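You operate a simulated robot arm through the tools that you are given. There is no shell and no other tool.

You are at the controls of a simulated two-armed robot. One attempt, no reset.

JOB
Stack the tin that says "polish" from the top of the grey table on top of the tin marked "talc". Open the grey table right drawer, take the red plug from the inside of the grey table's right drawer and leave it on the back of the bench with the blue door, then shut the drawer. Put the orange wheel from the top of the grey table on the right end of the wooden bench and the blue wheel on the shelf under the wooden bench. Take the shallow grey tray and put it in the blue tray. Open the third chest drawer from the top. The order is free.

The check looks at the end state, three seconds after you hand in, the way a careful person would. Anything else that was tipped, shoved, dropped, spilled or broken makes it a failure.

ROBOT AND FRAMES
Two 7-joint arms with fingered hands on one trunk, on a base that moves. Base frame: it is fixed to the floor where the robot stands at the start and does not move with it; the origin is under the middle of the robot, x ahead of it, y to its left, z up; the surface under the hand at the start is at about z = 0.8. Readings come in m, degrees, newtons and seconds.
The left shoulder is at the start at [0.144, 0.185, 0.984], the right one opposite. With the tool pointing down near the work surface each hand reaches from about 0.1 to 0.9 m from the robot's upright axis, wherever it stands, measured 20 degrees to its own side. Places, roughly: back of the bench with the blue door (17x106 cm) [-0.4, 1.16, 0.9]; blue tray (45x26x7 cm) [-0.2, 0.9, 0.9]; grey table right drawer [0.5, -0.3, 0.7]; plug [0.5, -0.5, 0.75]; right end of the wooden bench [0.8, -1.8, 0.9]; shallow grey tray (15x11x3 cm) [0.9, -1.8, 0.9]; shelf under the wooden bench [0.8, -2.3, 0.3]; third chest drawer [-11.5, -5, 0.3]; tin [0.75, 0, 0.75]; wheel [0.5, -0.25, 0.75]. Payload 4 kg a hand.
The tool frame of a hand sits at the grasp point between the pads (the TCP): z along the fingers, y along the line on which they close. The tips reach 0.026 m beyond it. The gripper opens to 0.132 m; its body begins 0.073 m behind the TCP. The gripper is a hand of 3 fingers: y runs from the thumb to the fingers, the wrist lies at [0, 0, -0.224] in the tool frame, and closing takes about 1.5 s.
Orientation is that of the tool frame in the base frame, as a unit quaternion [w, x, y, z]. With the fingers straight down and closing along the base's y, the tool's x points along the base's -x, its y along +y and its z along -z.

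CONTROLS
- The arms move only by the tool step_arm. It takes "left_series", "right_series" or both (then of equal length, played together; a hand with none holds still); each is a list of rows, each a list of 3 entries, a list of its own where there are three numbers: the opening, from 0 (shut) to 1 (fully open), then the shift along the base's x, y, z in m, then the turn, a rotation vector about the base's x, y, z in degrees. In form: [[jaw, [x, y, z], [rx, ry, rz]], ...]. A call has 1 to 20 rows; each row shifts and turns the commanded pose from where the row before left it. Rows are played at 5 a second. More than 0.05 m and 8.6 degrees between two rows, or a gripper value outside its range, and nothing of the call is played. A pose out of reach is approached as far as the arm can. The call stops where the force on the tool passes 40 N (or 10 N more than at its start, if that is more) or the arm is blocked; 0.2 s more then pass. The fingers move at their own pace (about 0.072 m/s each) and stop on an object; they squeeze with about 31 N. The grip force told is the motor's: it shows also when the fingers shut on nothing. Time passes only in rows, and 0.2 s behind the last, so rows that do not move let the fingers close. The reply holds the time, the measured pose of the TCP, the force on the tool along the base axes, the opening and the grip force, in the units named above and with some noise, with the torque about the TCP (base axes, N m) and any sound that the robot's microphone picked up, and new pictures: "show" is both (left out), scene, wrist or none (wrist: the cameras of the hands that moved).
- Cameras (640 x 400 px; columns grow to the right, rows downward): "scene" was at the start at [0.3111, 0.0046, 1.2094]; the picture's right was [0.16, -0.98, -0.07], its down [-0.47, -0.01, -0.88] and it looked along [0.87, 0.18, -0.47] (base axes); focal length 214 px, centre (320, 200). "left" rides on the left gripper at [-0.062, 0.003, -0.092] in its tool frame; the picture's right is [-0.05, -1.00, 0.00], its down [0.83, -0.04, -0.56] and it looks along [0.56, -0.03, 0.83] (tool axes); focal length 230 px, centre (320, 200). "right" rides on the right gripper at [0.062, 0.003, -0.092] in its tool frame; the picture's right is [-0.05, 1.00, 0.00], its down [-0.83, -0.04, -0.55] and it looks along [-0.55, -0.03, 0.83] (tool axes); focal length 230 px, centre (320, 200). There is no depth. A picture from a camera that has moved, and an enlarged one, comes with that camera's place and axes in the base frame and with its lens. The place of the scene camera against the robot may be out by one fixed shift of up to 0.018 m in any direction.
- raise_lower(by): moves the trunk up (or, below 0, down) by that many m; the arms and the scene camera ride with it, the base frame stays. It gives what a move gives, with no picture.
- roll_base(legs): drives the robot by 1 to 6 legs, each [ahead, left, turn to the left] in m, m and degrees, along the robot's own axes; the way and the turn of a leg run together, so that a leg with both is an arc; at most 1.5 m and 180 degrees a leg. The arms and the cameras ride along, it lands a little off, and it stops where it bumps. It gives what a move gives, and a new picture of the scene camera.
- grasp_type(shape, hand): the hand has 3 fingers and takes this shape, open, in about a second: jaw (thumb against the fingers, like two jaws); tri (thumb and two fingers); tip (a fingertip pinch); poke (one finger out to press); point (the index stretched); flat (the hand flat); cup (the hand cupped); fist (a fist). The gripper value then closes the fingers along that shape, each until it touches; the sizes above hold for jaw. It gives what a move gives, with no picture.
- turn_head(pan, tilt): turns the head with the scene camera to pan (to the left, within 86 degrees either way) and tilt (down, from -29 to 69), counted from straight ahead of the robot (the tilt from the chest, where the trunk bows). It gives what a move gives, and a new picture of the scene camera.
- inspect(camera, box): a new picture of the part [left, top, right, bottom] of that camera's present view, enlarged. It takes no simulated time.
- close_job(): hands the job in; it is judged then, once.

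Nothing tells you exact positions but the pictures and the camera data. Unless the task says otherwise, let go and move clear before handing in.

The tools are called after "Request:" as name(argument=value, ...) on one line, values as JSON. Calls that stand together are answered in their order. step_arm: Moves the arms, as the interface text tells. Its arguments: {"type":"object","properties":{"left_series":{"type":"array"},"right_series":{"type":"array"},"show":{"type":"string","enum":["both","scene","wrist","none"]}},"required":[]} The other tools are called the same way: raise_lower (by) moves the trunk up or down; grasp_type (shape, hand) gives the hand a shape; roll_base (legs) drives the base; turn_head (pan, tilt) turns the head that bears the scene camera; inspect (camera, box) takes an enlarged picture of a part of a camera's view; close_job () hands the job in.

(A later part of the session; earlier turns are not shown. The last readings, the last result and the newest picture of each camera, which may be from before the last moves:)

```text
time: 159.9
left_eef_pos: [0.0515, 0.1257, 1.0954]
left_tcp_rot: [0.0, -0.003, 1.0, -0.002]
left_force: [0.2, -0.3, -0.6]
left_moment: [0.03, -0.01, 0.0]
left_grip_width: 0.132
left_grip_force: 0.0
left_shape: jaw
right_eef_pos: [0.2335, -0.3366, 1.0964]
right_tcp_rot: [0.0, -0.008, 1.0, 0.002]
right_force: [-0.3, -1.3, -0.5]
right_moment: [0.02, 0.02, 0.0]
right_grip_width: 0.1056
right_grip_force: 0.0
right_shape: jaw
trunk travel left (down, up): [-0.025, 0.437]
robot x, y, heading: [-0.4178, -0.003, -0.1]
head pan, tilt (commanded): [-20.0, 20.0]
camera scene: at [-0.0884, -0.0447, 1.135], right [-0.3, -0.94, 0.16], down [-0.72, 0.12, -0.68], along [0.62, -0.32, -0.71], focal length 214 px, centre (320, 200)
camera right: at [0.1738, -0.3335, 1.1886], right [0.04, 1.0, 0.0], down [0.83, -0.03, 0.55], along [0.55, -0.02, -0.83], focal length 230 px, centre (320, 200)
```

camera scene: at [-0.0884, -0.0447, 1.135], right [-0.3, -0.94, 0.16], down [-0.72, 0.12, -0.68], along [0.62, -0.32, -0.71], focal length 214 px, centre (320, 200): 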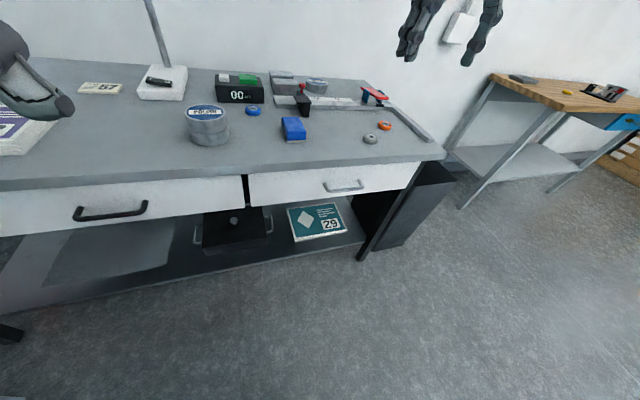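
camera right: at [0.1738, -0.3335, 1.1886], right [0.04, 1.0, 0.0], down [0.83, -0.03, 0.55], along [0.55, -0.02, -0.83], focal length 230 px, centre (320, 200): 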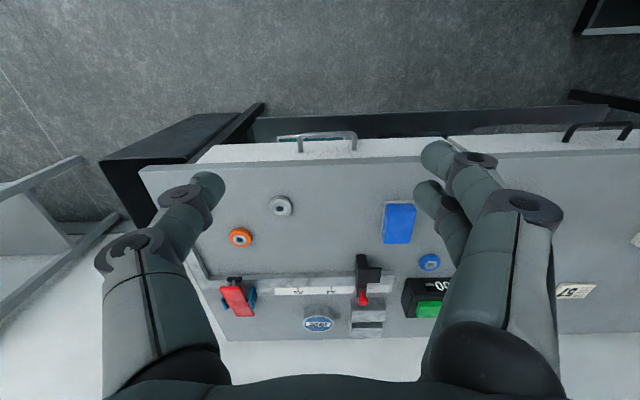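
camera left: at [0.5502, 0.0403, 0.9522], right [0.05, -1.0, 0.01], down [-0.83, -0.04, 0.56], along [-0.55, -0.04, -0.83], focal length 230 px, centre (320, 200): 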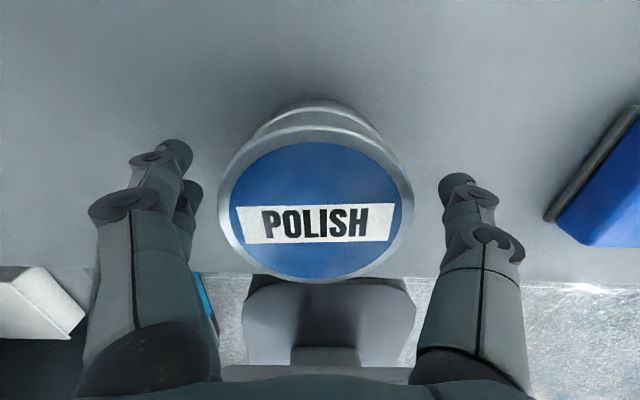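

Everything's fine and both drawers are flush. Now I'll drive up to the table, slightly to the right, to pick both wheels.

Request:
roll_base(legs=[[0.36, -0.2, 0]])

Request:
step_arm(right_series=[[0.8, [0, 0, 0], [0, 0, 0]]], left_series=[[1, [0, 0, 0], [0, 0, 0]]], show="both")

```text
time: 162.5
left_eef_pos: [0.4184, -0.0728, 1.094]
left_tcp_rot: [0.0, 0.002, 1.0, -0.002]
left_force: [0.1, -0.3, 0.2]
left_moment: [0.0, 0.01, 0.0]
left_grip_width: 0.1316
left_grip_force: 0.0
left_shape: jaw
right_eef_pos: [0.5955, -0.5357, 1.0956]
right_tcp_rot: [-0.002, -0.003, 1.0, 0.001]
right_force: [0.1, -0.4, 0.0]
right_moment: [0.02, 0.02, 0.01]
right_grip_width: 0.1054
right_grip_force: 0.0
right_shape: jaw
trunk travel left (down, up): [-0.025, 0.437]
robot x, y, heading: [-0.0536, -0.1929, -0.1]
head pan, tilt (commanded): [-20.0, 20.0]
camera scene: at [0.2764, -0.2413, 1.1351], right [-0.31, -0.94, 0.16], down [-0.72, 0.12, -0.68], along [0.62, -0.33, -0.71], focal length 214 px, centre (320, 200)
```

scene: 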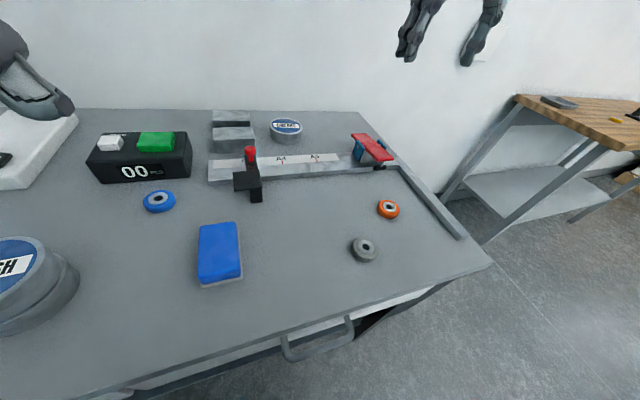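

```text
time: 162.9
left_eef_pos: [0.4175, -0.0722, 1.0943]
left_tcp_rot: [0.0, 0.002, 1.0, -0.003]
left_force: [-0.2, -0.1, 0.4]
left_moment: [0.0, 0.03, 0.0]
left_grip_width: 0.1317
left_grip_force: 0.0
left_shape: jaw
right_eef_pos: [0.5949, -0.5363, 1.0957]
right_tcp_rot: [0.0, -0.003, 1.0, 0.0]
right_force: [0.1, 0.1, 0.0]
right_moment: [0.0, 0.01, -0.03]
right_grip_width: 0.1056
right_grip_force: 0.2
right_shape: jaw
trunk travel left (down, up): [-0.025, 0.437]
robot x, y, heading: [-0.052, -0.1922, -0.5]
head pan, tilt (commanded): [-20.0, 20.0]
camera scene: at [0.2758, -0.241, 1.1353], right [-0.31, -0.94, 0.16], down [-0.72, 0.12, -0.68], along [0.62, -0.33, -0.71], focal length 214 px, centre (320, 200)
camera right: at [0.5346, -0.5321, 1.189], right [0.05, 1.0, 0.0], down [0.83, -0.04, 0.56], along [0.55, -0.03, -0.83], focal length 230 px, centre (320, 200)
camera left: at [0.479, -0.0686, 1.1873], right [0.05, -1.0, 0.01], down [-0.83, -0.04, 0.56], along [-0.55, -0.03, -0.83], focal length 230 px, centre (320, 200)
```

scene: 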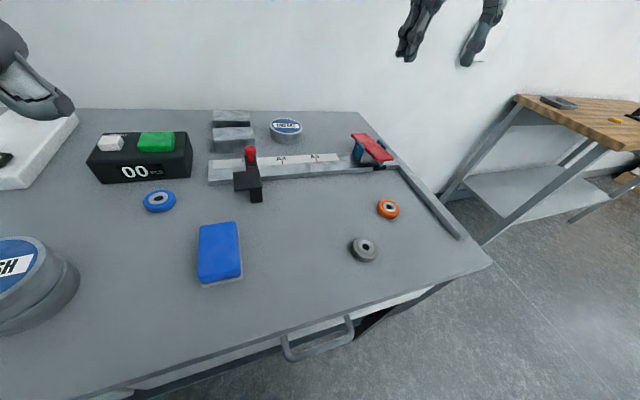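
right: 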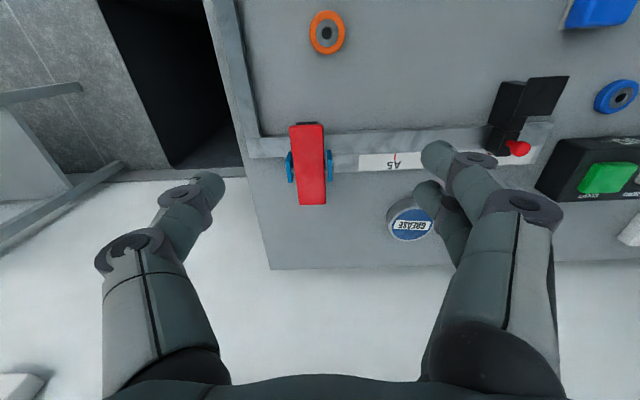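
left: 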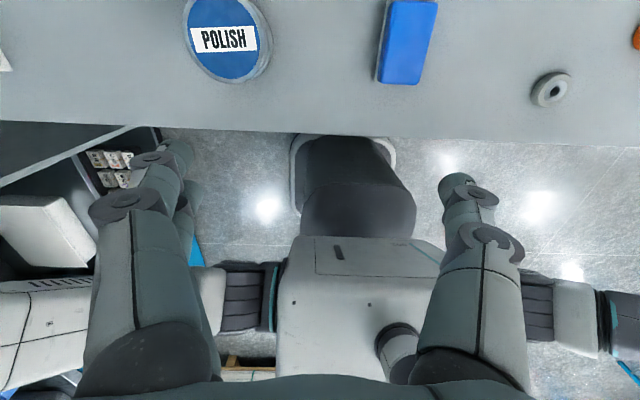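

Orange wheel ≈ (0.519, -0.526), blue wheel ≈ (0.616, -0.098). I'll bring the right hand over the orange one and the left hand over the blue one.

Request:
step_arm(right_series=[[0.6, [-0.0127, 0.0017, -0.029], [0, 0, 0]], [0.6, [-0.0127, 0.0017, -0.029], [0, 0, 0]], [0.6, [-0.0127, 0.0017, -0.029], [0, 0, 0]], [0.6, [-0.0127, 0.0017, -0.029], [0, 0, 0]], [0.6, [-0.0127, 0.0017, -0.029], [0, 0, 0]], [0.6, [-0.0127, 0.0017, -0.029], [0, 0, 0]], [0.6, [0, 0, 0], [0, 0, 0]]], left_series=[[0.6, [0.033, -0.0043, -0.029], [0, 0, 0]], [0.6, [0.033, -0.0043, -0.029], [0, 0, 0]], [0.6, [0.033, -0.0043, -0.029], [0, 0, 0]], [0.6, [0.033, -0.0043, -0.029], [0, 0, 0]], [0.6, [0.033, -0.0043, -0.029], [0, 0, 0]], [0.6, [0.033, -0.0043, -0.029], [0, 0, 0]], [0.6, [0, 0, 0], [0, 0, 0]]], show="both")

```text
time: 164.5
left_eef_pos: [0.6177, -0.0955, 0.9207]
left_tcp_rot: [0.001, 0.003, 1.0, -0.004]
left_force: [0.2, -0.8, 0.6]
left_moment: [0.01, -0.05, -0.01]
left_grip_width: 0.0797
left_grip_force: 0.1
left_shape: jaw
right_eef_pos: [0.5177, -0.5263, 0.9244]
right_tcp_rot: [0.0, -0.003, 1.0, 0.0]
right_force: [-1.4, 0.2, 0.6]
right_moment: [0.03, -0.01, 0.0]
right_grip_width: 0.0798
right_grip_force: 0.2
right_shape: jaw
trunk travel left (down, up): [-0.025, 0.437]
robot x, y, heading: [-0.0534, -0.1975, -0.5]
head pan, tilt (commanded): [-20.0, 20.0]
camera scene: at [0.2751, -0.2407, 1.1357], right [-0.31, -0.94, 0.16], down [-0.72, 0.12, -0.68], along [0.62, -0.33, -0.71], focal length 214 px, centre (320, 200)
camera right: at [0.457, -0.5227, 1.0169], right [0.05, 1.0, 0.0], down [0.83, -0.04, 0.56], along [0.56, -0.03, -0.83], focal length 230 px, centre (320, 200)
camera left: at [0.6784, -0.0931, 1.0134], right [0.05, -1.0, 0.01], down [-0.83, -0.04, 0.55], along [-0.55, -0.03, -0.83], focal length 230 px, centre (320, 200)
```

scene: 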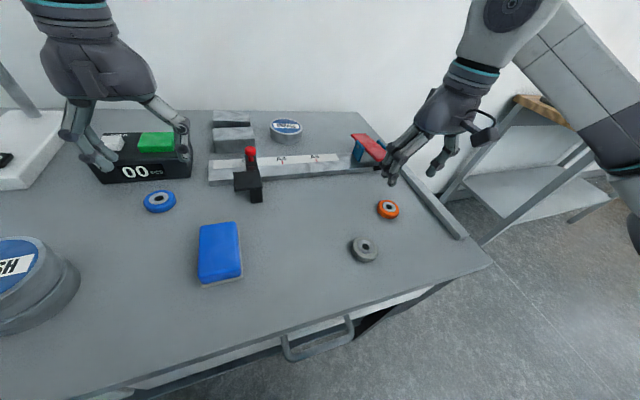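
right: 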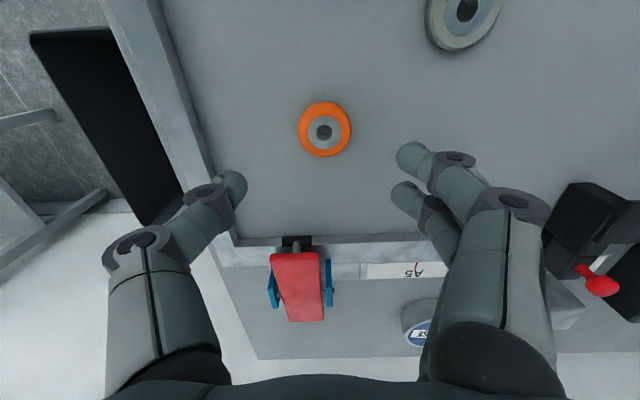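
left: 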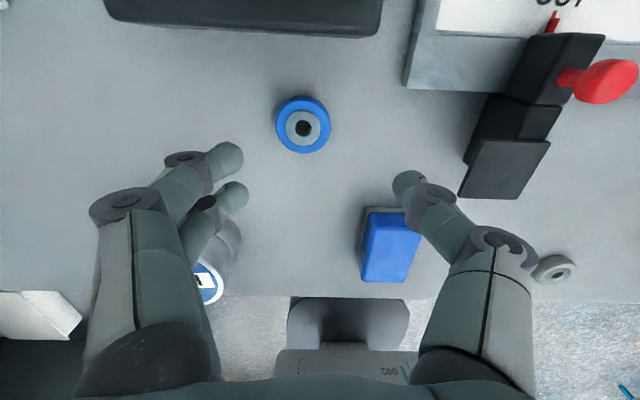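

Both wheels are nearly centred. Lowering both hands with small corrections.

Request:
step_arm(right_series=[[0.6, [0.002, 0.004, -0.03], [0, 0, 0]], [0.6, [0, 0, -0.03], [0, 0, 0]], [0.6, [0, 0, 0], [0, 0, 0]]], left_series=[[0.6, [0.004, 0.012, -0.03], [0, 0, 0]], [0.6, [0, 0, -0.03], [0, 0, 0]], [0.6, [0, 0, 0], [0, 0, 0]]], show="both")

```text
time: 165.3
left_eef_pos: [0.6208, -0.0844, 0.8583]
left_tcp_rot: [0.0, 0.003, 1.0, -0.003]
left_force: [-0.3, -0.4, -0.7]
left_moment: [-0.03, 0.01, 0.01]
left_grip_width: 0.0798
left_grip_force: 0.0
left_shape: jaw
right_eef_pos: [0.5193, -0.5209, 0.862]
right_tcp_rot: [0.0, -0.003, 1.0, 0.001]
right_force: [0.7, -0.2, 0.0]
right_moment: [0.0, 0.0, 0.0]
right_grip_width: 0.0798
right_grip_force: 0.0
right_shape: jaw
trunk travel left (down, up): [-0.025, 0.437]
robot x, y, heading: [-0.0492, -0.1899, -0.4]
head pan, tilt (commanded): [-20.0, 20.0]
camera scene: at [0.2756, -0.2408, 1.1355], right [-0.31, -0.94, 0.16], down [-0.72, 0.12, -0.68], along [0.62, -0.33, -0.71], focal length 214 px, centre (320, 200)
camera right: at [0.4588, -0.5184, 0.9544], right [0.05, 1.0, 0.0], down [0.83, -0.04, 0.56], along [0.56, -0.03, -0.83], focal length 230 px, centre (320, 200)
camera left: at [0.6816, -0.0823, 0.952], right [0.05, -1.0, 0.01], down [-0.83, -0.04, 0.55], along [-0.55, -0.03, -0.83], focal length 230 px, centre (320, 200)
```

scene: 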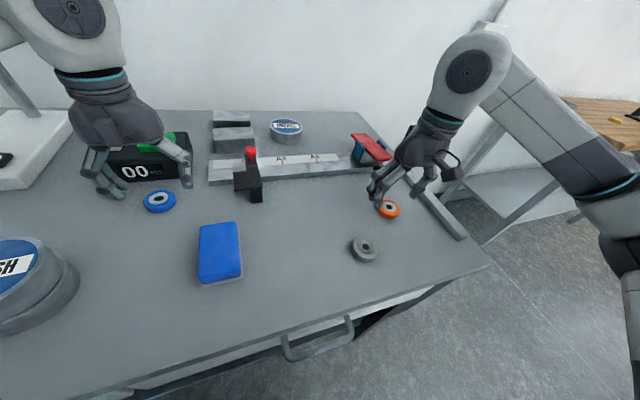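
right: 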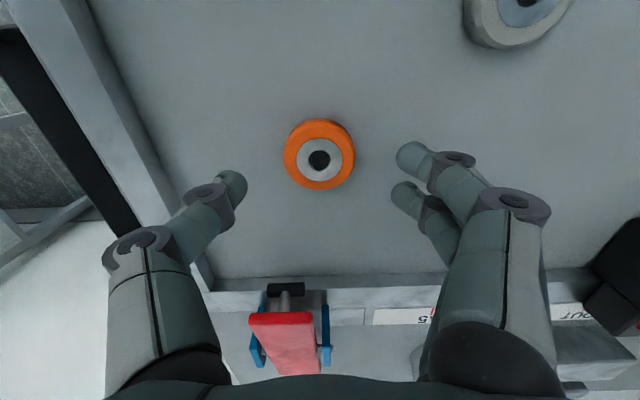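
left: 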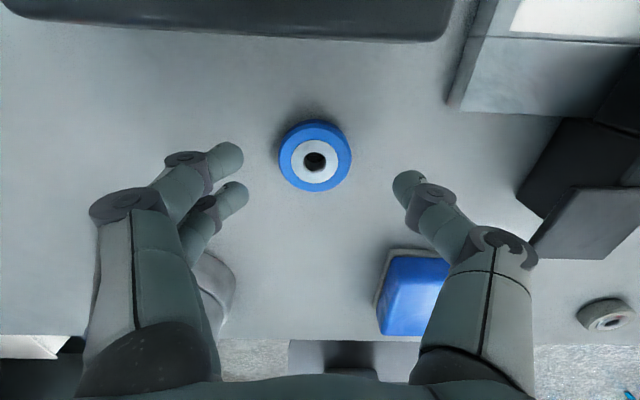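

Centred. Lowering to grip height and closing on both wheels.

Request:
step_arm(right_series=[[0.6, [-0.001, 0, -0.02], [0, 0, 0]], [0.6, [0, 0, -0.013], [0, 0, 0]], [0.6, [0, 0, 0], [0, 0, 0]], [0, [0, 0, 0], [0, 0, 0]], [0, [0, 0, 0], [0, 0, 0]], [0, [0, 0, 0], [0, 0, 0]], [0, [0, 0, 0], [0, 0, 0]], [0, [0, 0, 0], [0, 0, 0]]], left_series=[[0.6, [0.001, 0.002, -0.02], [0, 0, 0]], [0.6, [0, 0, -0.009], [0, 0, 0]], [0.6, [0, 0, 0], [0, 0, 0]], [0, [0, 0, 0], [0, 0, 0]], [0, [0, 0, 0], [0, 0, 0]], [0, [0, 0, 0], [0, 0, 0]], [0, [0, 0, 0], [0, 0, 0]], [0, [0, 0, 0], [0, 0, 0]]], show="both")

```text
time: 167.1
left_eef_pos: [0.6219, -0.0858, 0.8286]
left_tcp_rot: [0.0, 0.002, 1.0, -0.004]
left_force: [0.4, 0.1, 0.5]
left_moment: [0.04, -0.04, -0.05]
left_grip_width: 0.0383
left_grip_force: 31.0
left_shape: jaw
right_eef_pos: [0.5196, -0.5211, 0.83]
right_tcp_rot: [-0.001, -0.002, 1.0, 0.001]
right_force: [0.0, 0.8, 0.3]
right_moment: [0.01, 0.0, 0.01]
right_grip_width: 0.0392
right_grip_force: 30.3
right_shape: jaw
trunk travel left (down, up): [-0.025, 0.437]
robot x, y, heading: [-0.051, -0.1938, -0.7]
head pan, tilt (commanded): [-20.0, 20.0]
camera scene: at [0.2763, -0.2411, 1.135], right [-0.31, -0.94, 0.16], down [-0.72, 0.12, -0.68], along [0.62, -0.33, -0.71], focal length 214 px, centre (320, 200)
camera right: at [0.4585, -0.5184, 0.9218], right [0.05, 1.0, 0.0], down [0.83, -0.04, 0.55], along [0.55, -0.03, -0.83], focal length 230 px, centre (320, 200)
camera left: at [0.6834, -0.0817, 0.9216], right [0.05, -1.0, 0.01], down [-0.83, -0.04, 0.56], along [-0.56, -0.03, -0.83], focal length 230 px, centre (320, 200)
```

scene: 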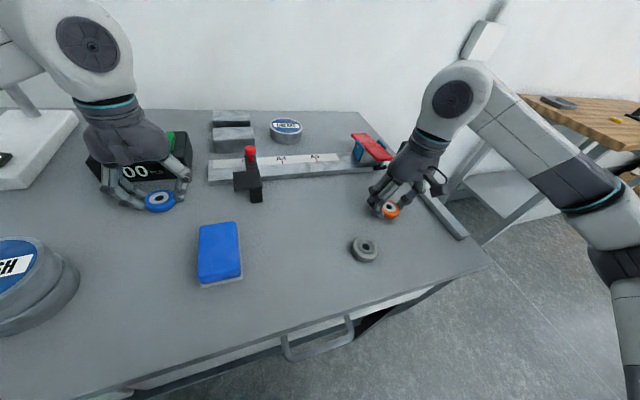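
right: 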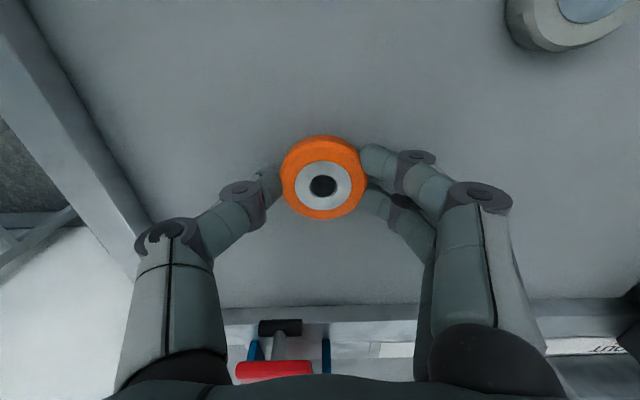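
left: 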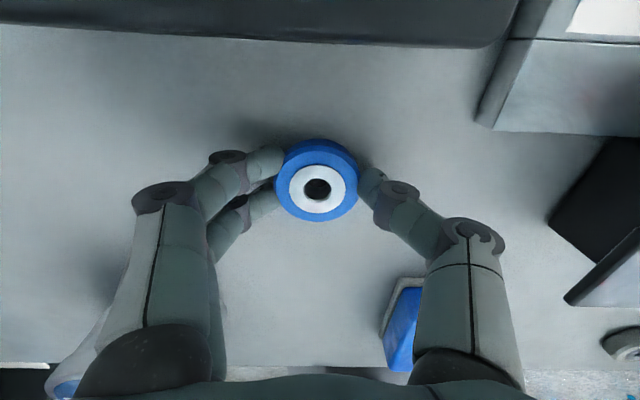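

Both wheels are gripped. Lifting both straight up.

Request:
step_arm(right_series=[[0, [0, 0, 0.02], [0, 0, 0]], [0, [0, 0, 0.04], [0, 0, 0]], [0, [0, 0, 0.045], [0, 0, 0]], [0, [0, 0, 0.045], [0, 0, 0]], [0, [-0.01, 0, 0.045], [0, 0, 0]], [0, [-0.02, 0.02, 0.04], [0, 0, 0]], [0, [-0.02, 0.02, 0.02], [0, 0, 0]], [0, [0, 0, 0], [0, 0, 0]]], left_series=[[0, [0, 0, 0.02], [0, 0, 0]], [0, [0, 0, 0.04], [0, 0, 0]], [0, [0, 0, 0.045], [0, 0, 0]], [0, [0, 0, 0.045], [0, 0, 0]], [0, [-0.02, 0, 0.045], [0, 0, 0]], [0, [-0.03, 0, 0.03], [0, 0, 0]], [0, [-0.03, 0, 0.02], [0, 0, 0]], [0, [-0.03, 0, 0], [0, 0, 0]]], show="both")

Request:
turn_head(pan=-50, tilt=5)

```text
time: 168.9
left_eef_pos: [0.5102, -0.0852, 1.0761]
left_tcp_rot: [0.0, 0.002, 1.0, -0.003]
left_force: [-0.5, 0.6, -0.7]
left_moment: [-0.01, -0.02, -0.03]
left_grip_width: 0.0386
left_grip_force: 30.5
left_shape: jaw
right_eef_pos: [0.4779, -0.4683, 1.0658]
right_tcp_rot: [0.001, -0.001, 1.0, 0.002]
right_force: [0.2, 0.9, -0.2]
right_moment: [-0.02, 0.01, 0.0]
right_grip_width: 0.0393
right_grip_force: 31.1
right_shape: jaw
right hand out of reach, approached as far as the arm can: row 6, 7
trunk travel left (down, up): [-0.025, 0.437]
robot x, y, heading: [-0.0514, -0.1954, -0.7]
head pan, tilt (commanded): [-20.0, 20.0]
camera scene: at [0.2758, -0.2412, 1.1352], right [-0.31, -0.94, 0.16], down [-0.72, 0.12, -0.68], along [0.62, -0.33, -0.71], focal length 214 px, centre (320, 200)
camera right: at [0.4173, -0.4642, 1.1583], right [0.05, 1.0, 0.0], down [0.83, -0.04, 0.56], along [0.56, -0.02, -0.83], focal length 230 px, centre (320, 200)
camera left: at [0.5713, -0.0824, 1.1692], right [0.05, -1.0, 0.01], down [-0.83, -0.04, 0.56], along [-0.56, -0.03, -0.83], focal length 230 px, centre (320, 200)
```

scene: 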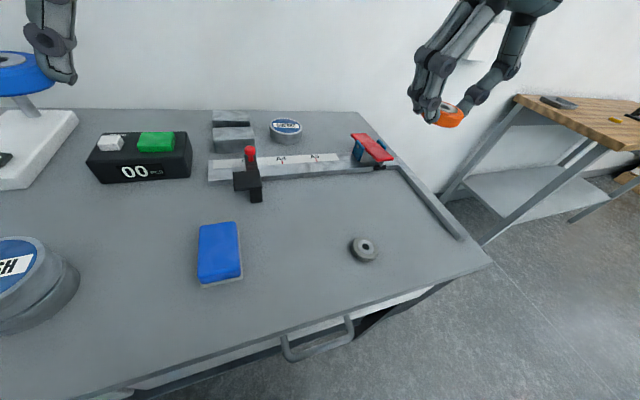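
right: 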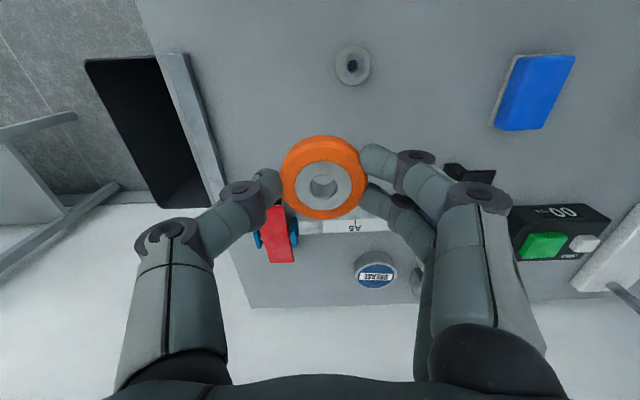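
left: 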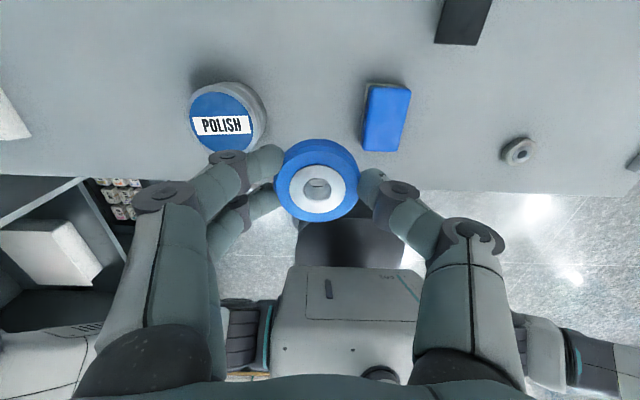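

```text
time: 169.8
left_eef_pos: [0.5102, -0.0854, 1.0768]
left_tcp_rot: [0.0, 0.003, 1.0, -0.004]
left_force: [0.4, 0.1, 0.3]
left_moment: [0.0, 0.02, 0.02]
left_grip_width: 0.0383
left_grip_force: 31.2
left_shape: jaw
right_eef_pos: [0.4781, -0.4681, 1.0654]
right_tcp_rot: [0.0, -0.002, 1.0, 0.002]
right_force: [-0.3, 0.0, -0.7]
right_moment: [0.02, 0.03, -0.02]
right_grip_width: 0.0393
right_grip_force: 30.9
right_shape: jaw
trunk travel left (down, up): [-0.025, 0.437]
robot x, y, heading: [-0.0509, -0.1933, -0.3]
head pan, tilt (commanded): [-50.0, 5.0]
camera scene: at [0.262, -0.2794, 1.1698], right [-0.68, -0.64, 0.36], down [-0.51, 0.07, -0.86], along [0.52, -0.77, -0.38], focal length 214 px, centre (320, 200)
```

scene: 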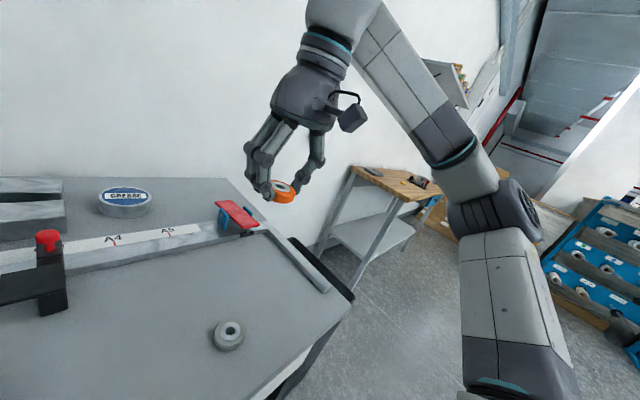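

Both wheels are held up. I'll back off from the table and strafe right towards the wooden bench for a proper look.

Request:
roll_base(legs=[[-0.45, 0, 0], [0, -1.3, 0]])

Request:
turn_head(pan=-15, tilt=15)

```text
time: 178.8
left_eef_pos: [0.0283, -1.4099, 1.0759]
left_tcp_rot: [0.0, 0.017, 1.0, -0.002]
left_force: [-0.1, 0.3, -0.9]
left_moment: [-0.01, 0.02, 0.0]
left_grip_width: 0.0382
left_grip_force: 30.5
left_shape: jaw
right_eef_pos: [-0.0147, -1.7913, 1.065]
right_tcp_rot: [0.0, 0.012, 1.0, 0.002]
right_force: [-0.5, -1.3, -0.4]
right_moment: [0.01, -0.01, 0.0]
right_grip_width: 0.0392
right_grip_force: 31.2
right_shape: jaw
trunk travel left (down, up): [-0.025, 0.437]
robot x, y, heading: [-0.5412, -1.5032, -2.2]
head pan, tilt (commanded): [-50.0, 5.0]
camera scene: at [-0.2255, -1.5972, 1.1698], right [-0.7, -0.62, 0.36], down [-0.51, 0.09, -0.86], along [0.5, -0.78, -0.38], focal length 214 px, centre (320, 200)
```

scene: 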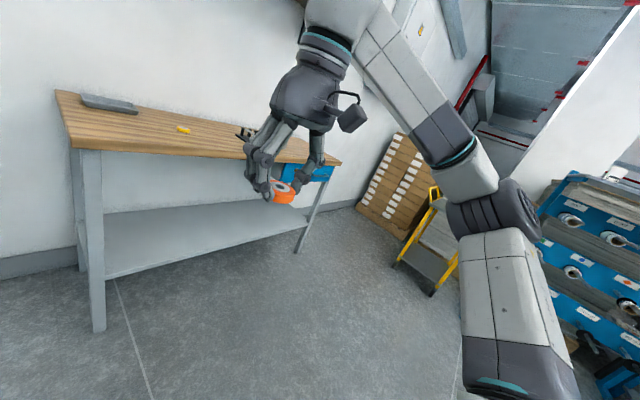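

```text
time: 179.8
left_eef_pos: [0.0282, -1.4084, 1.0748]
left_tcp_rot: [0.0, 0.017, 1.0, -0.004]
left_force: [0.4, 0.3, -0.7]
left_moment: [0.02, -0.01, 0.01]
left_grip_width: 0.0382
left_grip_force: 31.1
left_shape: jaw
right_eef_pos: [-0.0153, -1.7912, 1.065]
right_tcp_rot: [0.0, 0.012, 1.0, 0.001]
right_force: [0.3, 0.2, -0.4]
right_moment: [0.01, -0.02, 0.0]
right_grip_width: 0.039
right_grip_force: 31.2
right_shape: jaw
trunk travel left (down, up): [-0.025, 0.437]
robot x, y, heading: [-0.5375, -1.5032, -2.3]
head pan, tilt (commanded): [-15.0, 15.0]
camera scene: at [-0.2037, -1.5515, 1.141], right [-0.26, -0.96, 0.12], down [-0.67, 0.09, -0.74], along [0.7, -0.28, -0.66], focal length 214 px, centre (320, 200)
```

scene: 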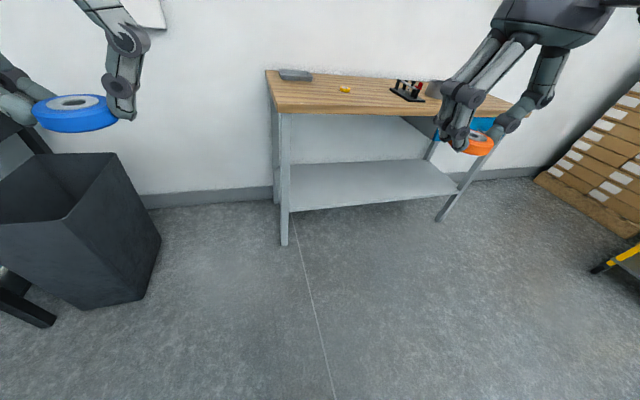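

The wooden bench runs along the wall from y≈-1.65 to -2.95; the shallow grey tray is at its near end, and the listed "right end" place (0.8, -1.8) is that end too. The shelf is at z≈0.33. I'll drive up to the bench's near end.

Request:
roll_base(legs=[[0.7, 0, 2.2]])

Request:
turn_head(pan=-25, tilt=25)

Request:
inspect(camera="right", box=[0, 0, 640, 400])

```text
time: 183.7
left_eef_pos: [0.7314, -1.3985, 1.0765]
left_tcp_rot: [0.0, -0.003, 1.0, -0.003]
left_force: [-0.4, 0.1, 0.4]
left_moment: [-0.02, 0.02, 0.02]
left_grip_width: 0.038
left_grip_force: 31.3
left_shape: jaw
right_eef_pos: [0.7034, -1.78, 1.0646]
right_tcp_rot: [0.0, -0.009, 1.0, 0.001]
right_force: [0.7, -0.6, -0.7]
right_moment: [0.02, 0.0, 0.03]
right_grip_width: 0.0392
right_grip_force: 31.4
right_shape: jaw
trunk travel left (down, up): [-0.025, 0.437]
robot x, y, heading: [0.1704, -1.5154, 0.4]
head pan, tilt (commanded): [-15.0, 15.0]
camera scene: at [0.5053, -1.5484, 1.1409], right [-0.22, -0.97, 0.12], down [-0.67, 0.06, -0.74], along [0.71, -0.25, -0.66], focal length 214 px, centre (320, 200)
```

scene: 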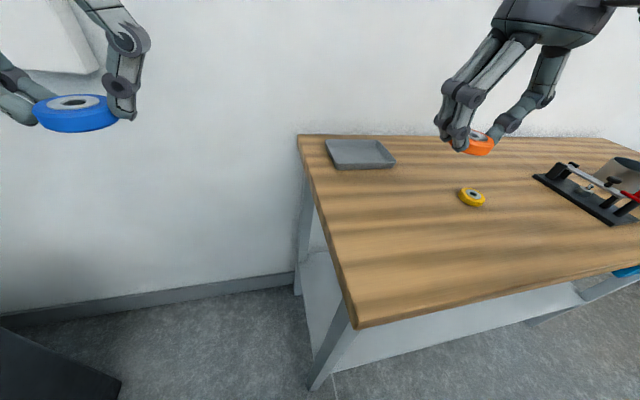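

```text
time: 184.4
left_eef_pos: [0.7319, -1.3986, 1.0755]
left_tcp_rot: [0.0, -0.004, 1.0, -0.003]
left_force: [0.6, 0.0, -0.5]
left_moment: [0.01, 0.02, 0.02]
left_grip_width: 0.0385
left_grip_force: 30.9
left_shape: jaw
right_eef_pos: [0.7039, -1.7812, 1.0663]
right_tcp_rot: [-0.001, -0.009, 1.0, 0.001]
right_force: [0.9, -0.2, 0.8]
right_moment: [-0.01, -0.01, -0.01]
right_grip_width: 0.0392
right_grip_force: 31.1
right_shape: jaw
trunk travel left (down, up): [-0.025, 0.437]
robot x, y, heading: [0.1737, -1.5116, -0.1]
head pan, tilt (commanded): [-25.0, 25.0]
camera scene: at [0.4917, -1.5632, 1.1297], right [-0.37, -0.91, 0.2], down [-0.76, 0.17, -0.62], along [0.53, -0.38, -0.76], focal length 214 px, centre (320, 200)
```

scene: 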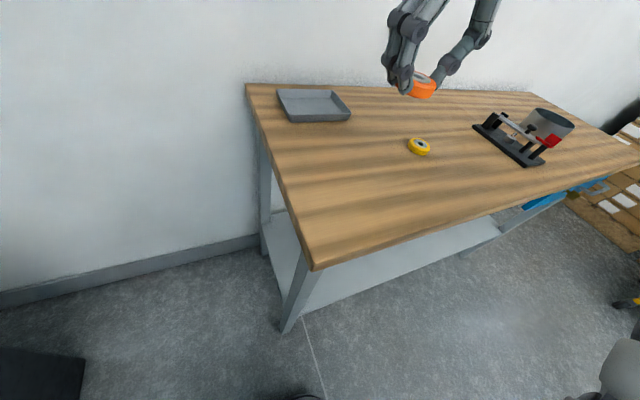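

```text
1.00 times, centred on (320, 200) of right (not enlarged: the box is as wide or as high as the picture)
camera zoom: at [0.6434, -1.7778, 1.1579], right [0.04, 1.0, 0.0], down [0.83, -0.03, 0.56], along [0.56, -0.02, -0.83], focal length 230 px, centre (320, 200)
```

zoom: 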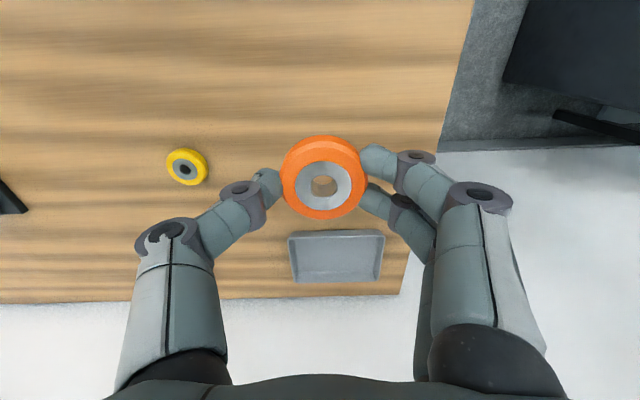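

A yellow wheel and some tools are further along; the tray is at (0.943, -1.762). I'll set the orange wheel down at about (0.73, -1.80), in front of the tray.

Request:
step_arm(right_series=[[0, [0.013, -0.01, -0.03], [0, 0, 0]], [0, [0.013, -0.01, -0.03], [0, 0, 0]], [0, [0, 0, -0.04], [0, 0, 0]], [0, [0, 0, -0.03], [0, 0, 0]], [0, [0, 0, -0.02], [0, 0, 0]], [0, [0, 0, 0], [0, 0, 0]]], show="both")

Request:
inspect(camera="scene", box=[240, 70, 480, 230])

```text
time: 185.8
left_eef_pos: [0.731, -1.3982, 1.0777]
left_tcp_rot: [0.0, -0.004, 1.0, -0.003]
left_force: [-1.6, 0.5, -0.4]
left_moment: [0.02, -0.02, 0.0]
left_grip_width: 0.0384
left_grip_force: 30.8
left_shape: jaw
right_eef_pos: [0.7317, -1.8032, 0.9147]
right_tcp_rot: [0.0, -0.008, 1.0, 0.002]
right_force: [-0.2, 0.1, -0.5]
right_moment: [0.03, 0.0, -0.02]
right_grip_width: 0.039
right_grip_force: 31.2
right_shape: jaw
trunk travel left (down, up): [-0.025, 0.437]
robot x, y, heading: [0.173, -1.5144, 0.4]
head pan, tilt (commanded): [-25.0, 25.0]
camera scene: at [0.4914, -1.5632, 1.1299], right [-0.37, -0.91, 0.2], down [-0.76, 0.17, -0.62], along [0.53, -0.38, -0.76], focal length 214 px, centre (320, 200)
camera right: at [0.6701, -1.8001, 1.0067], right [0.04, 1.0, 0.0], down [0.83, -0.03, 0.56], along [0.56, -0.02, -0.83], focal length 230 px, centre (320, 200)
```

scene: 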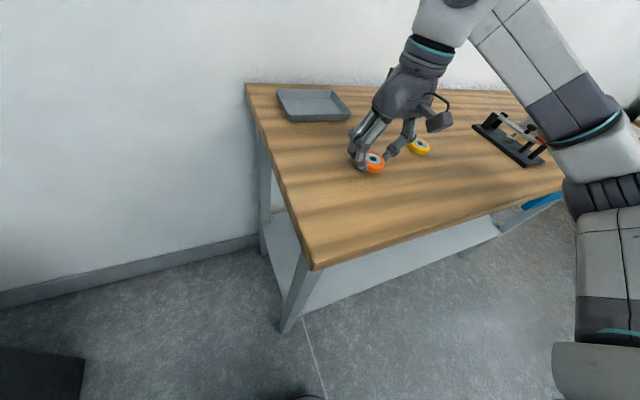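
right: 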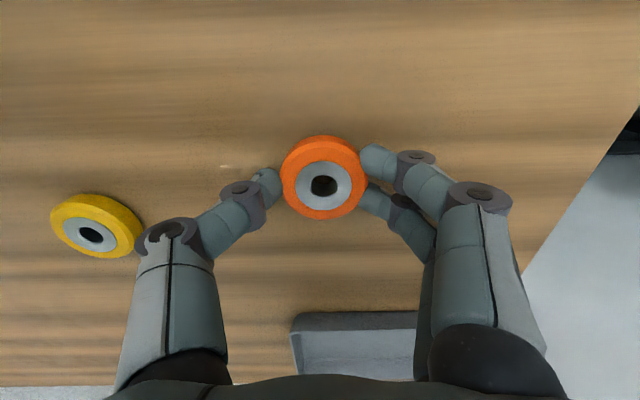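

```text
2.50 times, centred on (360, 150) of scene
camera zoom: at [0.4914, -1.5632, 1.1299], right [-0.37, -0.91, 0.2], down [-0.76, 0.17, -0.62], along [0.53, -0.38, -0.76], focal length 536 px, centre (220, 325)
```

zoom: 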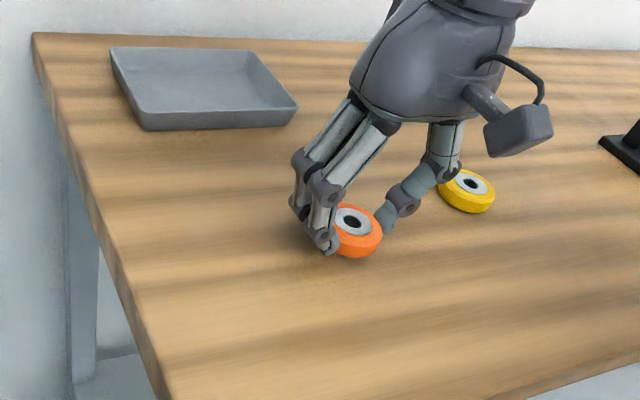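

Lowering the orange wheel gently to the bench.

Request:
step_arm(right_series=[[0, [0, 0, -0.006], [0, 0, 0]], [0, [0, 0, -0.004], [0, 0, 0]], [0, [0, 0, -0.003], [0, 0, 0]], [0, [0, 0, 0], [0, 0, 0]]], show="none")

```text
time: 186.8
left_eef_pos: [0.7308, -1.3972, 1.0782]
left_tcp_rot: [0.001, -0.003, 1.0, -0.004]
left_force: [-0.7, 0.4, 0.5]
left_moment: [-0.01, -0.01, 0.0]
left_grip_width: 0.0385
left_grip_force: 31.0
left_shape: jaw
right_eef_pos: [0.7301, -1.8012, 0.9069]
right_tcp_rot: [0.004, -0.007, 1.0, 0.002]
right_force: [12.7, -5.7, 34.2]
right_moment: [-0.32, -0.18, 0.05]
right_grip_width: 0.0413
right_grip_force: 30.9
right_shape: jaw
trunk travel left (down, up): [-0.025, 0.437]
robot x, y, heading: [0.1697, -1.5114, 0.5]
head pan, tilt (commanded): [-25.0, 25.0]
```

Contact. Easing up a little and releasing.

Request:
step_arm(right_series=[[0, [0, 0, 0.005], [0, 0, 0]], [0.35, [0, 0, 0], [0, 0, 0]], [0.45, [0, 0, 0], [0, 0, 0]], [0.6, [0, 0, 0], [0, 0, 0]], [0.7, [0, 0, 0], [0, 0, 0]], [0.7, [0, 0, 0.03], [0, 0, 0]], [0.7, [0, 0, 0.04], [0, 0, 0]], [0.7, [0, 0, 0.04], [0, 0, 0]], [0.7, [0, 0, 0.04], [0, 0, 0]], [0.7, [0, 0, 0], [0, 0, 0]]], show="both")

```text
time: 189.0
left_eef_pos: [0.7333, -1.3996, 1.0759]
left_tcp_rot: [0.0, -0.003, 1.0, -0.002]
left_force: [0.4, -0.3, 0.1]
left_moment: [0.03, -0.05, -0.01]
left_grip_width: 0.0382
left_grip_force: 31.1
left_shape: jaw
right_eef_pos: [0.7286, -1.8046, 1.0575]
right_tcp_rot: [-0.001, -0.008, 1.0, 0.002]
right_force: [-0.2, -0.1, 0.0]
right_moment: [0.03, 0.01, -0.05]
right_grip_width: 0.0919
right_grip_force: 0.1
right_shape: jaw
trunk travel left (down, up): [-0.025, 0.437]
robot x, y, heading: [0.1694, -1.5144, 0.5]
head pan, tilt (commanded): [-25.0, 25.0]
camera scene: at [0.4924, -1.5639, 1.1292], right [-0.37, -0.91, 0.2], down [-0.76, 0.18, -0.62], along [0.53, -0.38, -0.76], focal length 214 px, centre (320, 200)
camera right: at [0.6676, -1.8001, 1.1502], right [0.04, 1.0, 0.0], down [0.83, -0.03, 0.55], along [0.55, -0.02, -0.83], focal length 230 px, centre (320, 200)
```

scene: 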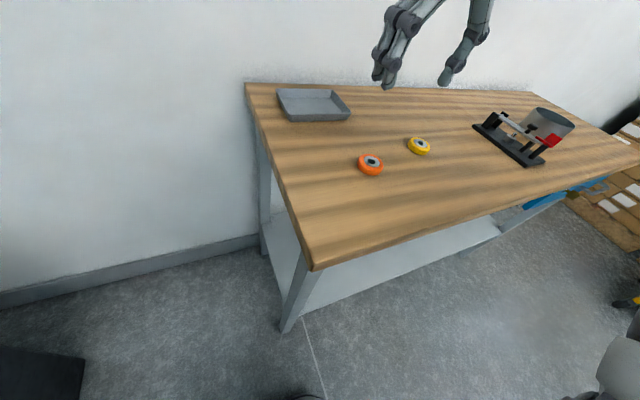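
right: 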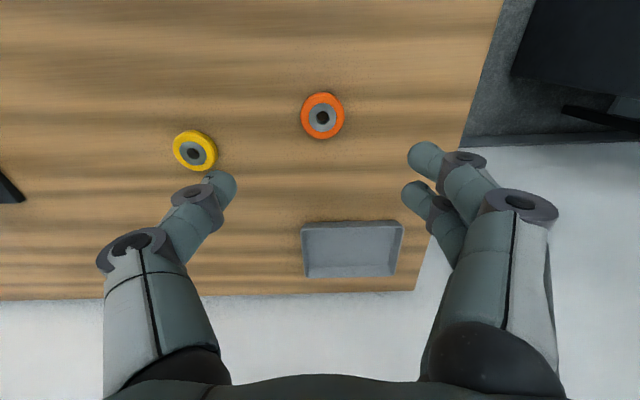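

The orange wheel rests upright at (0.73, -1.80). Next the shallow tray: its centre is ≈(0.927, -1.761), 11 cm along x, so I'll yaw the right hand 90° to grip across it.

Request:
step_arm(right_series=[[1, [0.02, 0.004, 0.0], [0, 0, 8.2]], [1, [0.02, 0.004, 0.0], [0, 0, 8.2]], [1, [0.02, 0.004, 0.0], [0, 0, 8.2]], [1, [0.02, 0.004, 0.0], [0, 0, 8.2]], [1, [0.02, 0.004, 0.0], [0, 0, 8.2]], [1, [0.02, 0.004, 0.0], [0, 0, 8.2]], [1, [0.02, 0.004, 0.0], [0, 0, 8.2]], [1, [0.02, 0.004, 0.0], [0, 0, 8.2]], [1, [0.02, 0.004, 0.0], [0, 0, 8.2]], [1, [0.01, 0.004, 0.0], [0, 0, 8.2]], [1, [0.0, 0.0, 0.0], [0, 0, 8]], [1, [0, 0, 0], [0, 0, 0]]], show="both")

```text
time: 191.6
left_eef_pos: [0.7321, -1.3985, 1.0767]
left_tcp_rot: [0.0, -0.004, 1.0, -0.003]
left_force: [0.3, -0.2, 0.3]
left_moment: [-0.01, 0.02, 0.01]
left_grip_width: 0.038
left_grip_force: 30.8
left_shape: jaw
right_eef_pos: [0.9198, -1.7618, 1.0574]
right_tcp_rot: [0.001, 0.713, -0.701, -0.001]
right_force: [-0.5, -0.4, 0.1]
right_moment: [0.02, 0.02, 0.02]
right_grip_width: 0.1319
right_grip_force: 0.0
right_shape: jaw
trunk travel left (down, up): [-0.025, 0.437]
robot x, y, heading: [0.1725, -1.5161, 0.2]
head pan, tilt (commanded): [-25.0, 25.0]
camera scene: at [0.4917, -1.5631, 1.1297], right [-0.37, -0.91, 0.2], down [-0.76, 0.17, -0.62], along [0.53, -0.38, -0.76], focal length 214 px, centre (320, 200)
camera right: at [0.9199, -1.8232, 1.1499], right [-1.0, 0.03, 0.0], down [0.03, 0.83, 0.56], along [0.02, 0.56, -0.83], focal length 230 px, centre (320, 200)
```

scene: 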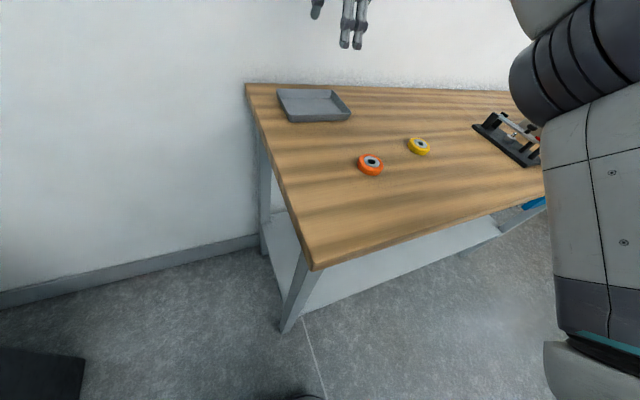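
right: 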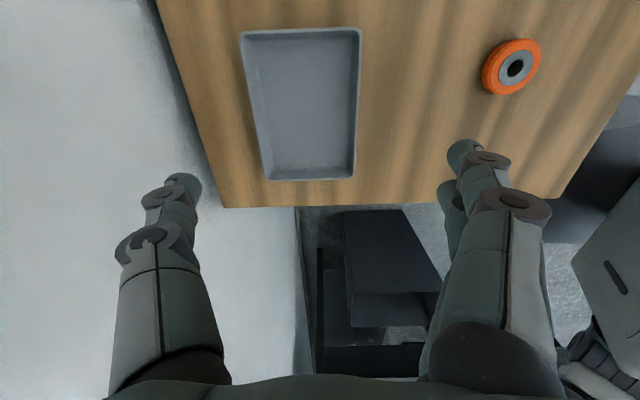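

The tray spans x 0.884–0.989, y -1.834…-1.688; centre (0.937, -1.761). Aligning and lowering partway.

Request:
step_arm(right_series=[[1, [0.017, 0.001, -0.02], [0, 0, 0]], [1, [0, 0, -0.04], [0, 0, 0]], [1, [0, 0, -0.04], [0, 0, 0]], [1, [0, 0, 0], [0, 0, 0]]], show="both")

```text
time: 192.6
left_eef_pos: [0.7301, -1.3971, 1.0761]
left_tcp_rot: [0.0, -0.003, 1.0, -0.004]
left_force: [0.3, -1.1, -0.7]
left_moment: [-0.01, -0.04, -0.03]
left_grip_width: 0.0383
left_grip_force: 31.3
left_shape: jaw
right_eef_pos: [0.9391, -1.7631, 0.9583]
right_tcp_rot: [0.0, 0.713, -0.701, -0.001]
right_force: [0.3, 0.9, 0.0]
right_moment: [-0.02, -0.01, 0.0]
right_grip_width: 0.1319
right_grip_force: 0.1
right_shape: jaw
trunk travel left (down, up): [-0.025, 0.437]
robot x, y, heading: [0.169, -1.5132, 0.3]
head pan, tilt (commanded): [-25.0, 25.0]
camera scene: at [0.4909, -1.563, 1.1302], right [-0.37, -0.91, 0.2], down [-0.76, 0.17, -0.62], along [0.53, -0.38, -0.76], focal length 214 px, centre (320, 200)
camera right: at [0.9375, -1.8235, 1.0497], right [-1.0, 0.04, 0.0], down [0.03, 0.83, 0.56], along [0.02, 0.56, -0.83], focal length 230 px, centre (320, 200)
```

scene: 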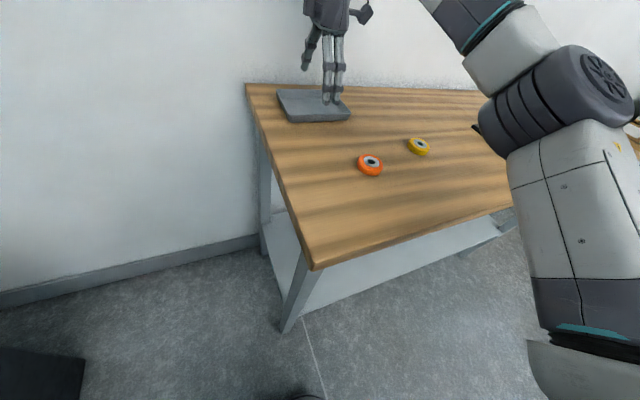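
right: 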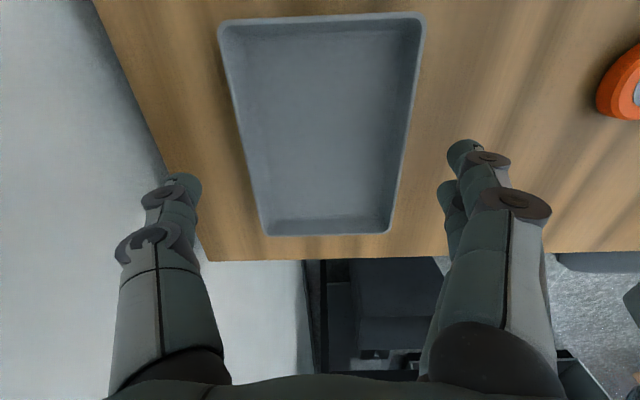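

Well aligned (12 mm clearance either side). Lowering around the tray.

Request:
step_arm(right_series=[[1, [-0.0025, 0.002, -0.015], [0, 0, 0]], [1, [0, 0, -0.02], [0, 0, 0]], [1, [0, 0, -0.012], [0, 0, 0]], [1, [0, 0, 0], [0, 0, 0]]], show="wrist")

```text
time: 193.6
left_eef_pos: [0.7316, -1.3987, 1.0769]
left_tcp_rot: [-0.001, -0.003, 1.0, -0.004]
left_force: [0.3, -0.5, -0.3]
left_moment: [0.01, -0.03, 0.0]
left_grip_width: 0.0383
left_grip_force: 31.4
left_shape: jaw
right_eef_pos: [0.9366, -1.7594, 0.9114]
right_tcp_rot: [0.0, 0.714, -0.701, -0.002]
right_force: [0.2, 0.6, -0.1]
right_moment: [0.04, -0.01, 0.01]
right_grip_width: 0.132
right_grip_force: 0.1
right_shape: jaw
trunk travel left (down, up): [-0.025, 0.437]
robot x, y, heading: [0.1696, -1.5147, 0.2]
head pan, tilt (commanded): [-25.0, 25.0]
camera right: at [0.934, -1.8185, 1.003], right [-1.0, 0.04, 0.0], down [0.03, 0.83, 0.56], along [0.02, 0.56, -0.83], focal length 230 px, centre (320, 200)
```

right: 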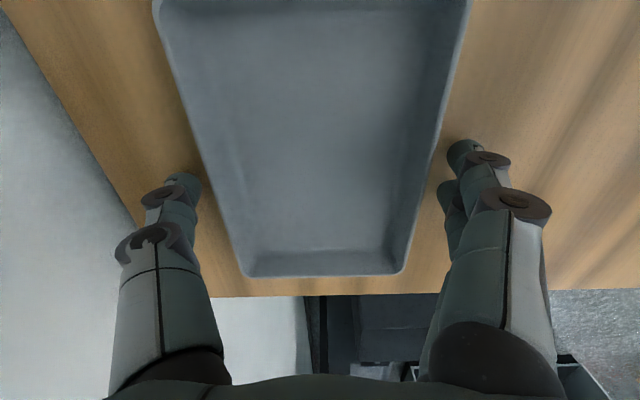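

Request:
step_arm(right_series=[[1, [0, 0, -0.003], [0, 0, 0]], [0.8, [0, 0, 0], [0, 0, 0]], [0.6, [0, 0, 0], [0, 0, 0]], [0.4, [0, 0, 0], [0, 0, 0]], [0, [0, 0, 0], [0, 0, 0]], [0, [0, 0, 0], [0, 0, 0]], [0, [0, 0, 0], [0, 0, 0]]], show="both")

```text
time: 195.2
left_eef_pos: [0.7321, -1.3985, 1.0777]
left_tcp_rot: [0.0, -0.004, 1.0, -0.004]
left_force: [-0.9, 0.5, -0.2]
left_moment: [0.0, 0.05, -0.03]
left_grip_width: 0.0382
left_grip_force: 30.8
left_shape: jaw
right_eef_pos: [0.9347, -1.7572, 0.9064]
right_tcp_rot: [0.001, 0.713, -0.701, -0.001]
right_force: [0.0, 0.2, 0.1]
right_moment: [-0.02, 0.0, -0.02]
right_grip_width: 0.1029
right_grip_force: 30.7
right_shape: jaw
trunk travel left (down, up): [-0.025, 0.437]
robot x, y, heading: [0.1711, -1.5146, 0.3]
head pan, tilt (commanded): [-25.0, 25.0]
camera scene: at [0.4918, -1.5632, 1.1297], right [-0.37, -0.91, 0.2], down [-0.76, 0.17, -0.62], along [0.53, -0.38, -0.76], focal length 214 px, centre (320, 200)
camera right: at [0.9336, -1.8188, 0.9989], right [-1.0, 0.04, 0.0], down [0.03, 0.83, 0.56], along [0.02, 0.56, -0.83], focal length 230 px, centre (320, 200)
```

scene: 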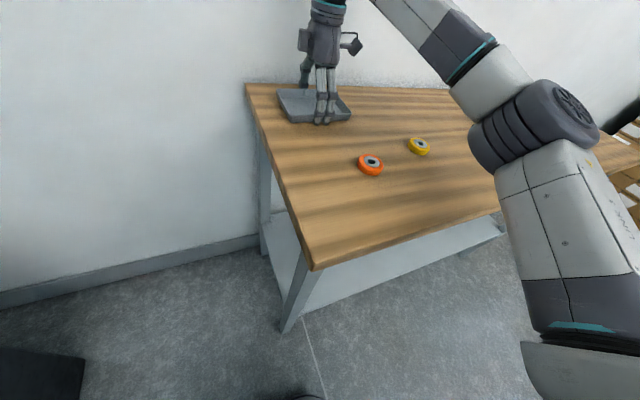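
right: 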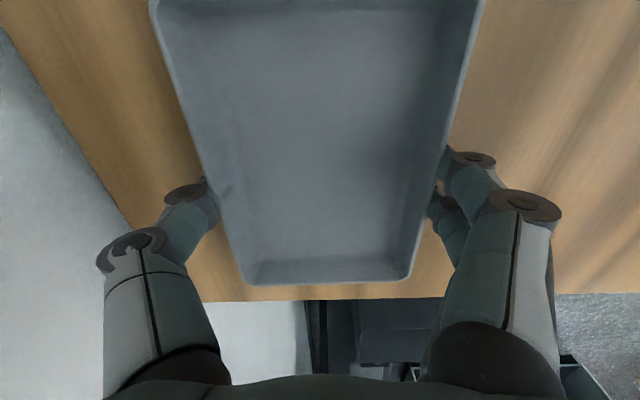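

The tray is gripped (0.103 m). Lifting it.

Request:
step_arm(right_series=[[0, [0, 0, 0.01], [0, 0, 0]], [0, [0, 0, 0.02], [0, 0, 0]], [0, [0, 0, 0.03], [0, 0, 0]], [0, [0, 0, 0.04], [0, 0, 0]], [0, [0, 0, 0.04], [0, 0, 0]], [0, [0, 0, 0.04], [0, 0, 0]], [0, [0, 0, 0], [0, 0, 0]]], show="both")

```text
time: 196.8
left_eef_pos: [0.733, -1.3995, 1.0746]
left_tcp_rot: [-0.001, -0.004, 1.0, -0.003]
left_force: [1.0, 0.4, -0.6]
left_moment: [-0.03, 0.01, 0.01]
left_grip_width: 0.0384
left_grip_force: 31.3
left_shape: jaw
right_eef_pos: [0.9344, -1.759, 1.087]
right_tcp_rot: [0.0, 0.714, -0.701, -0.002]
right_force: [-0.3, 0.3, -1.1]
right_moment: [0.02, -0.02, -0.03]
right_grip_width: 0.1031
right_grip_force: 31.1
right_shape: jaw
trunk travel left (down, up): [-0.025, 0.437]
robot x, y, heading: [0.1695, -1.5135, 0.4]
head pan, tilt (commanded): [-25.0, 25.0]
camera scene: at [0.4929, -1.5645, 1.1289], right [-0.37, -0.91, 0.2], down [-0.76, 0.18, -0.62], along [0.53, -0.38, -0.76], focal length 214 px, centre (320, 200)
camera right: at [0.9341, -1.8203, 1.179], right [-1.0, 0.04, 0.0], down [0.03, 0.83, 0.56], along [0.02, 0.56, -0.83], focal length 230 px, centre (320, 200)
```

scene: 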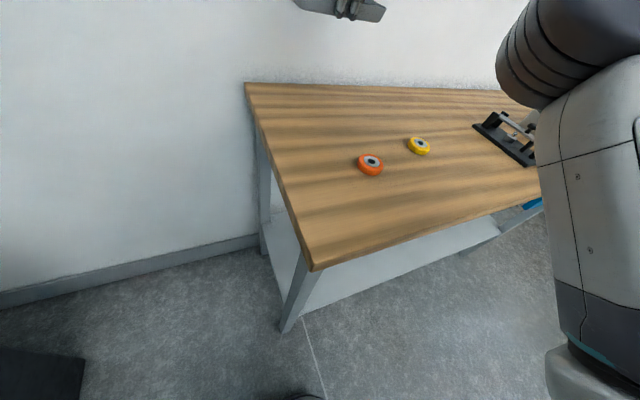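
right: 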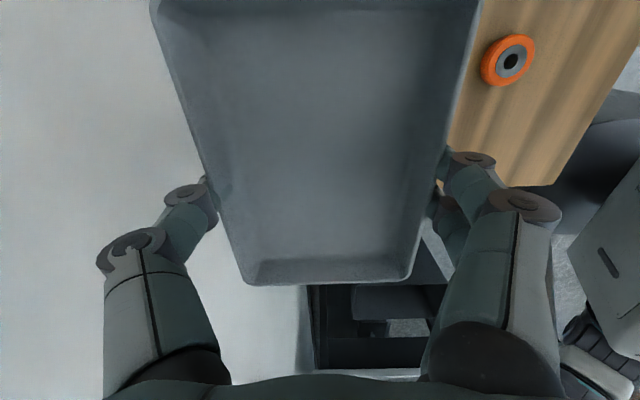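

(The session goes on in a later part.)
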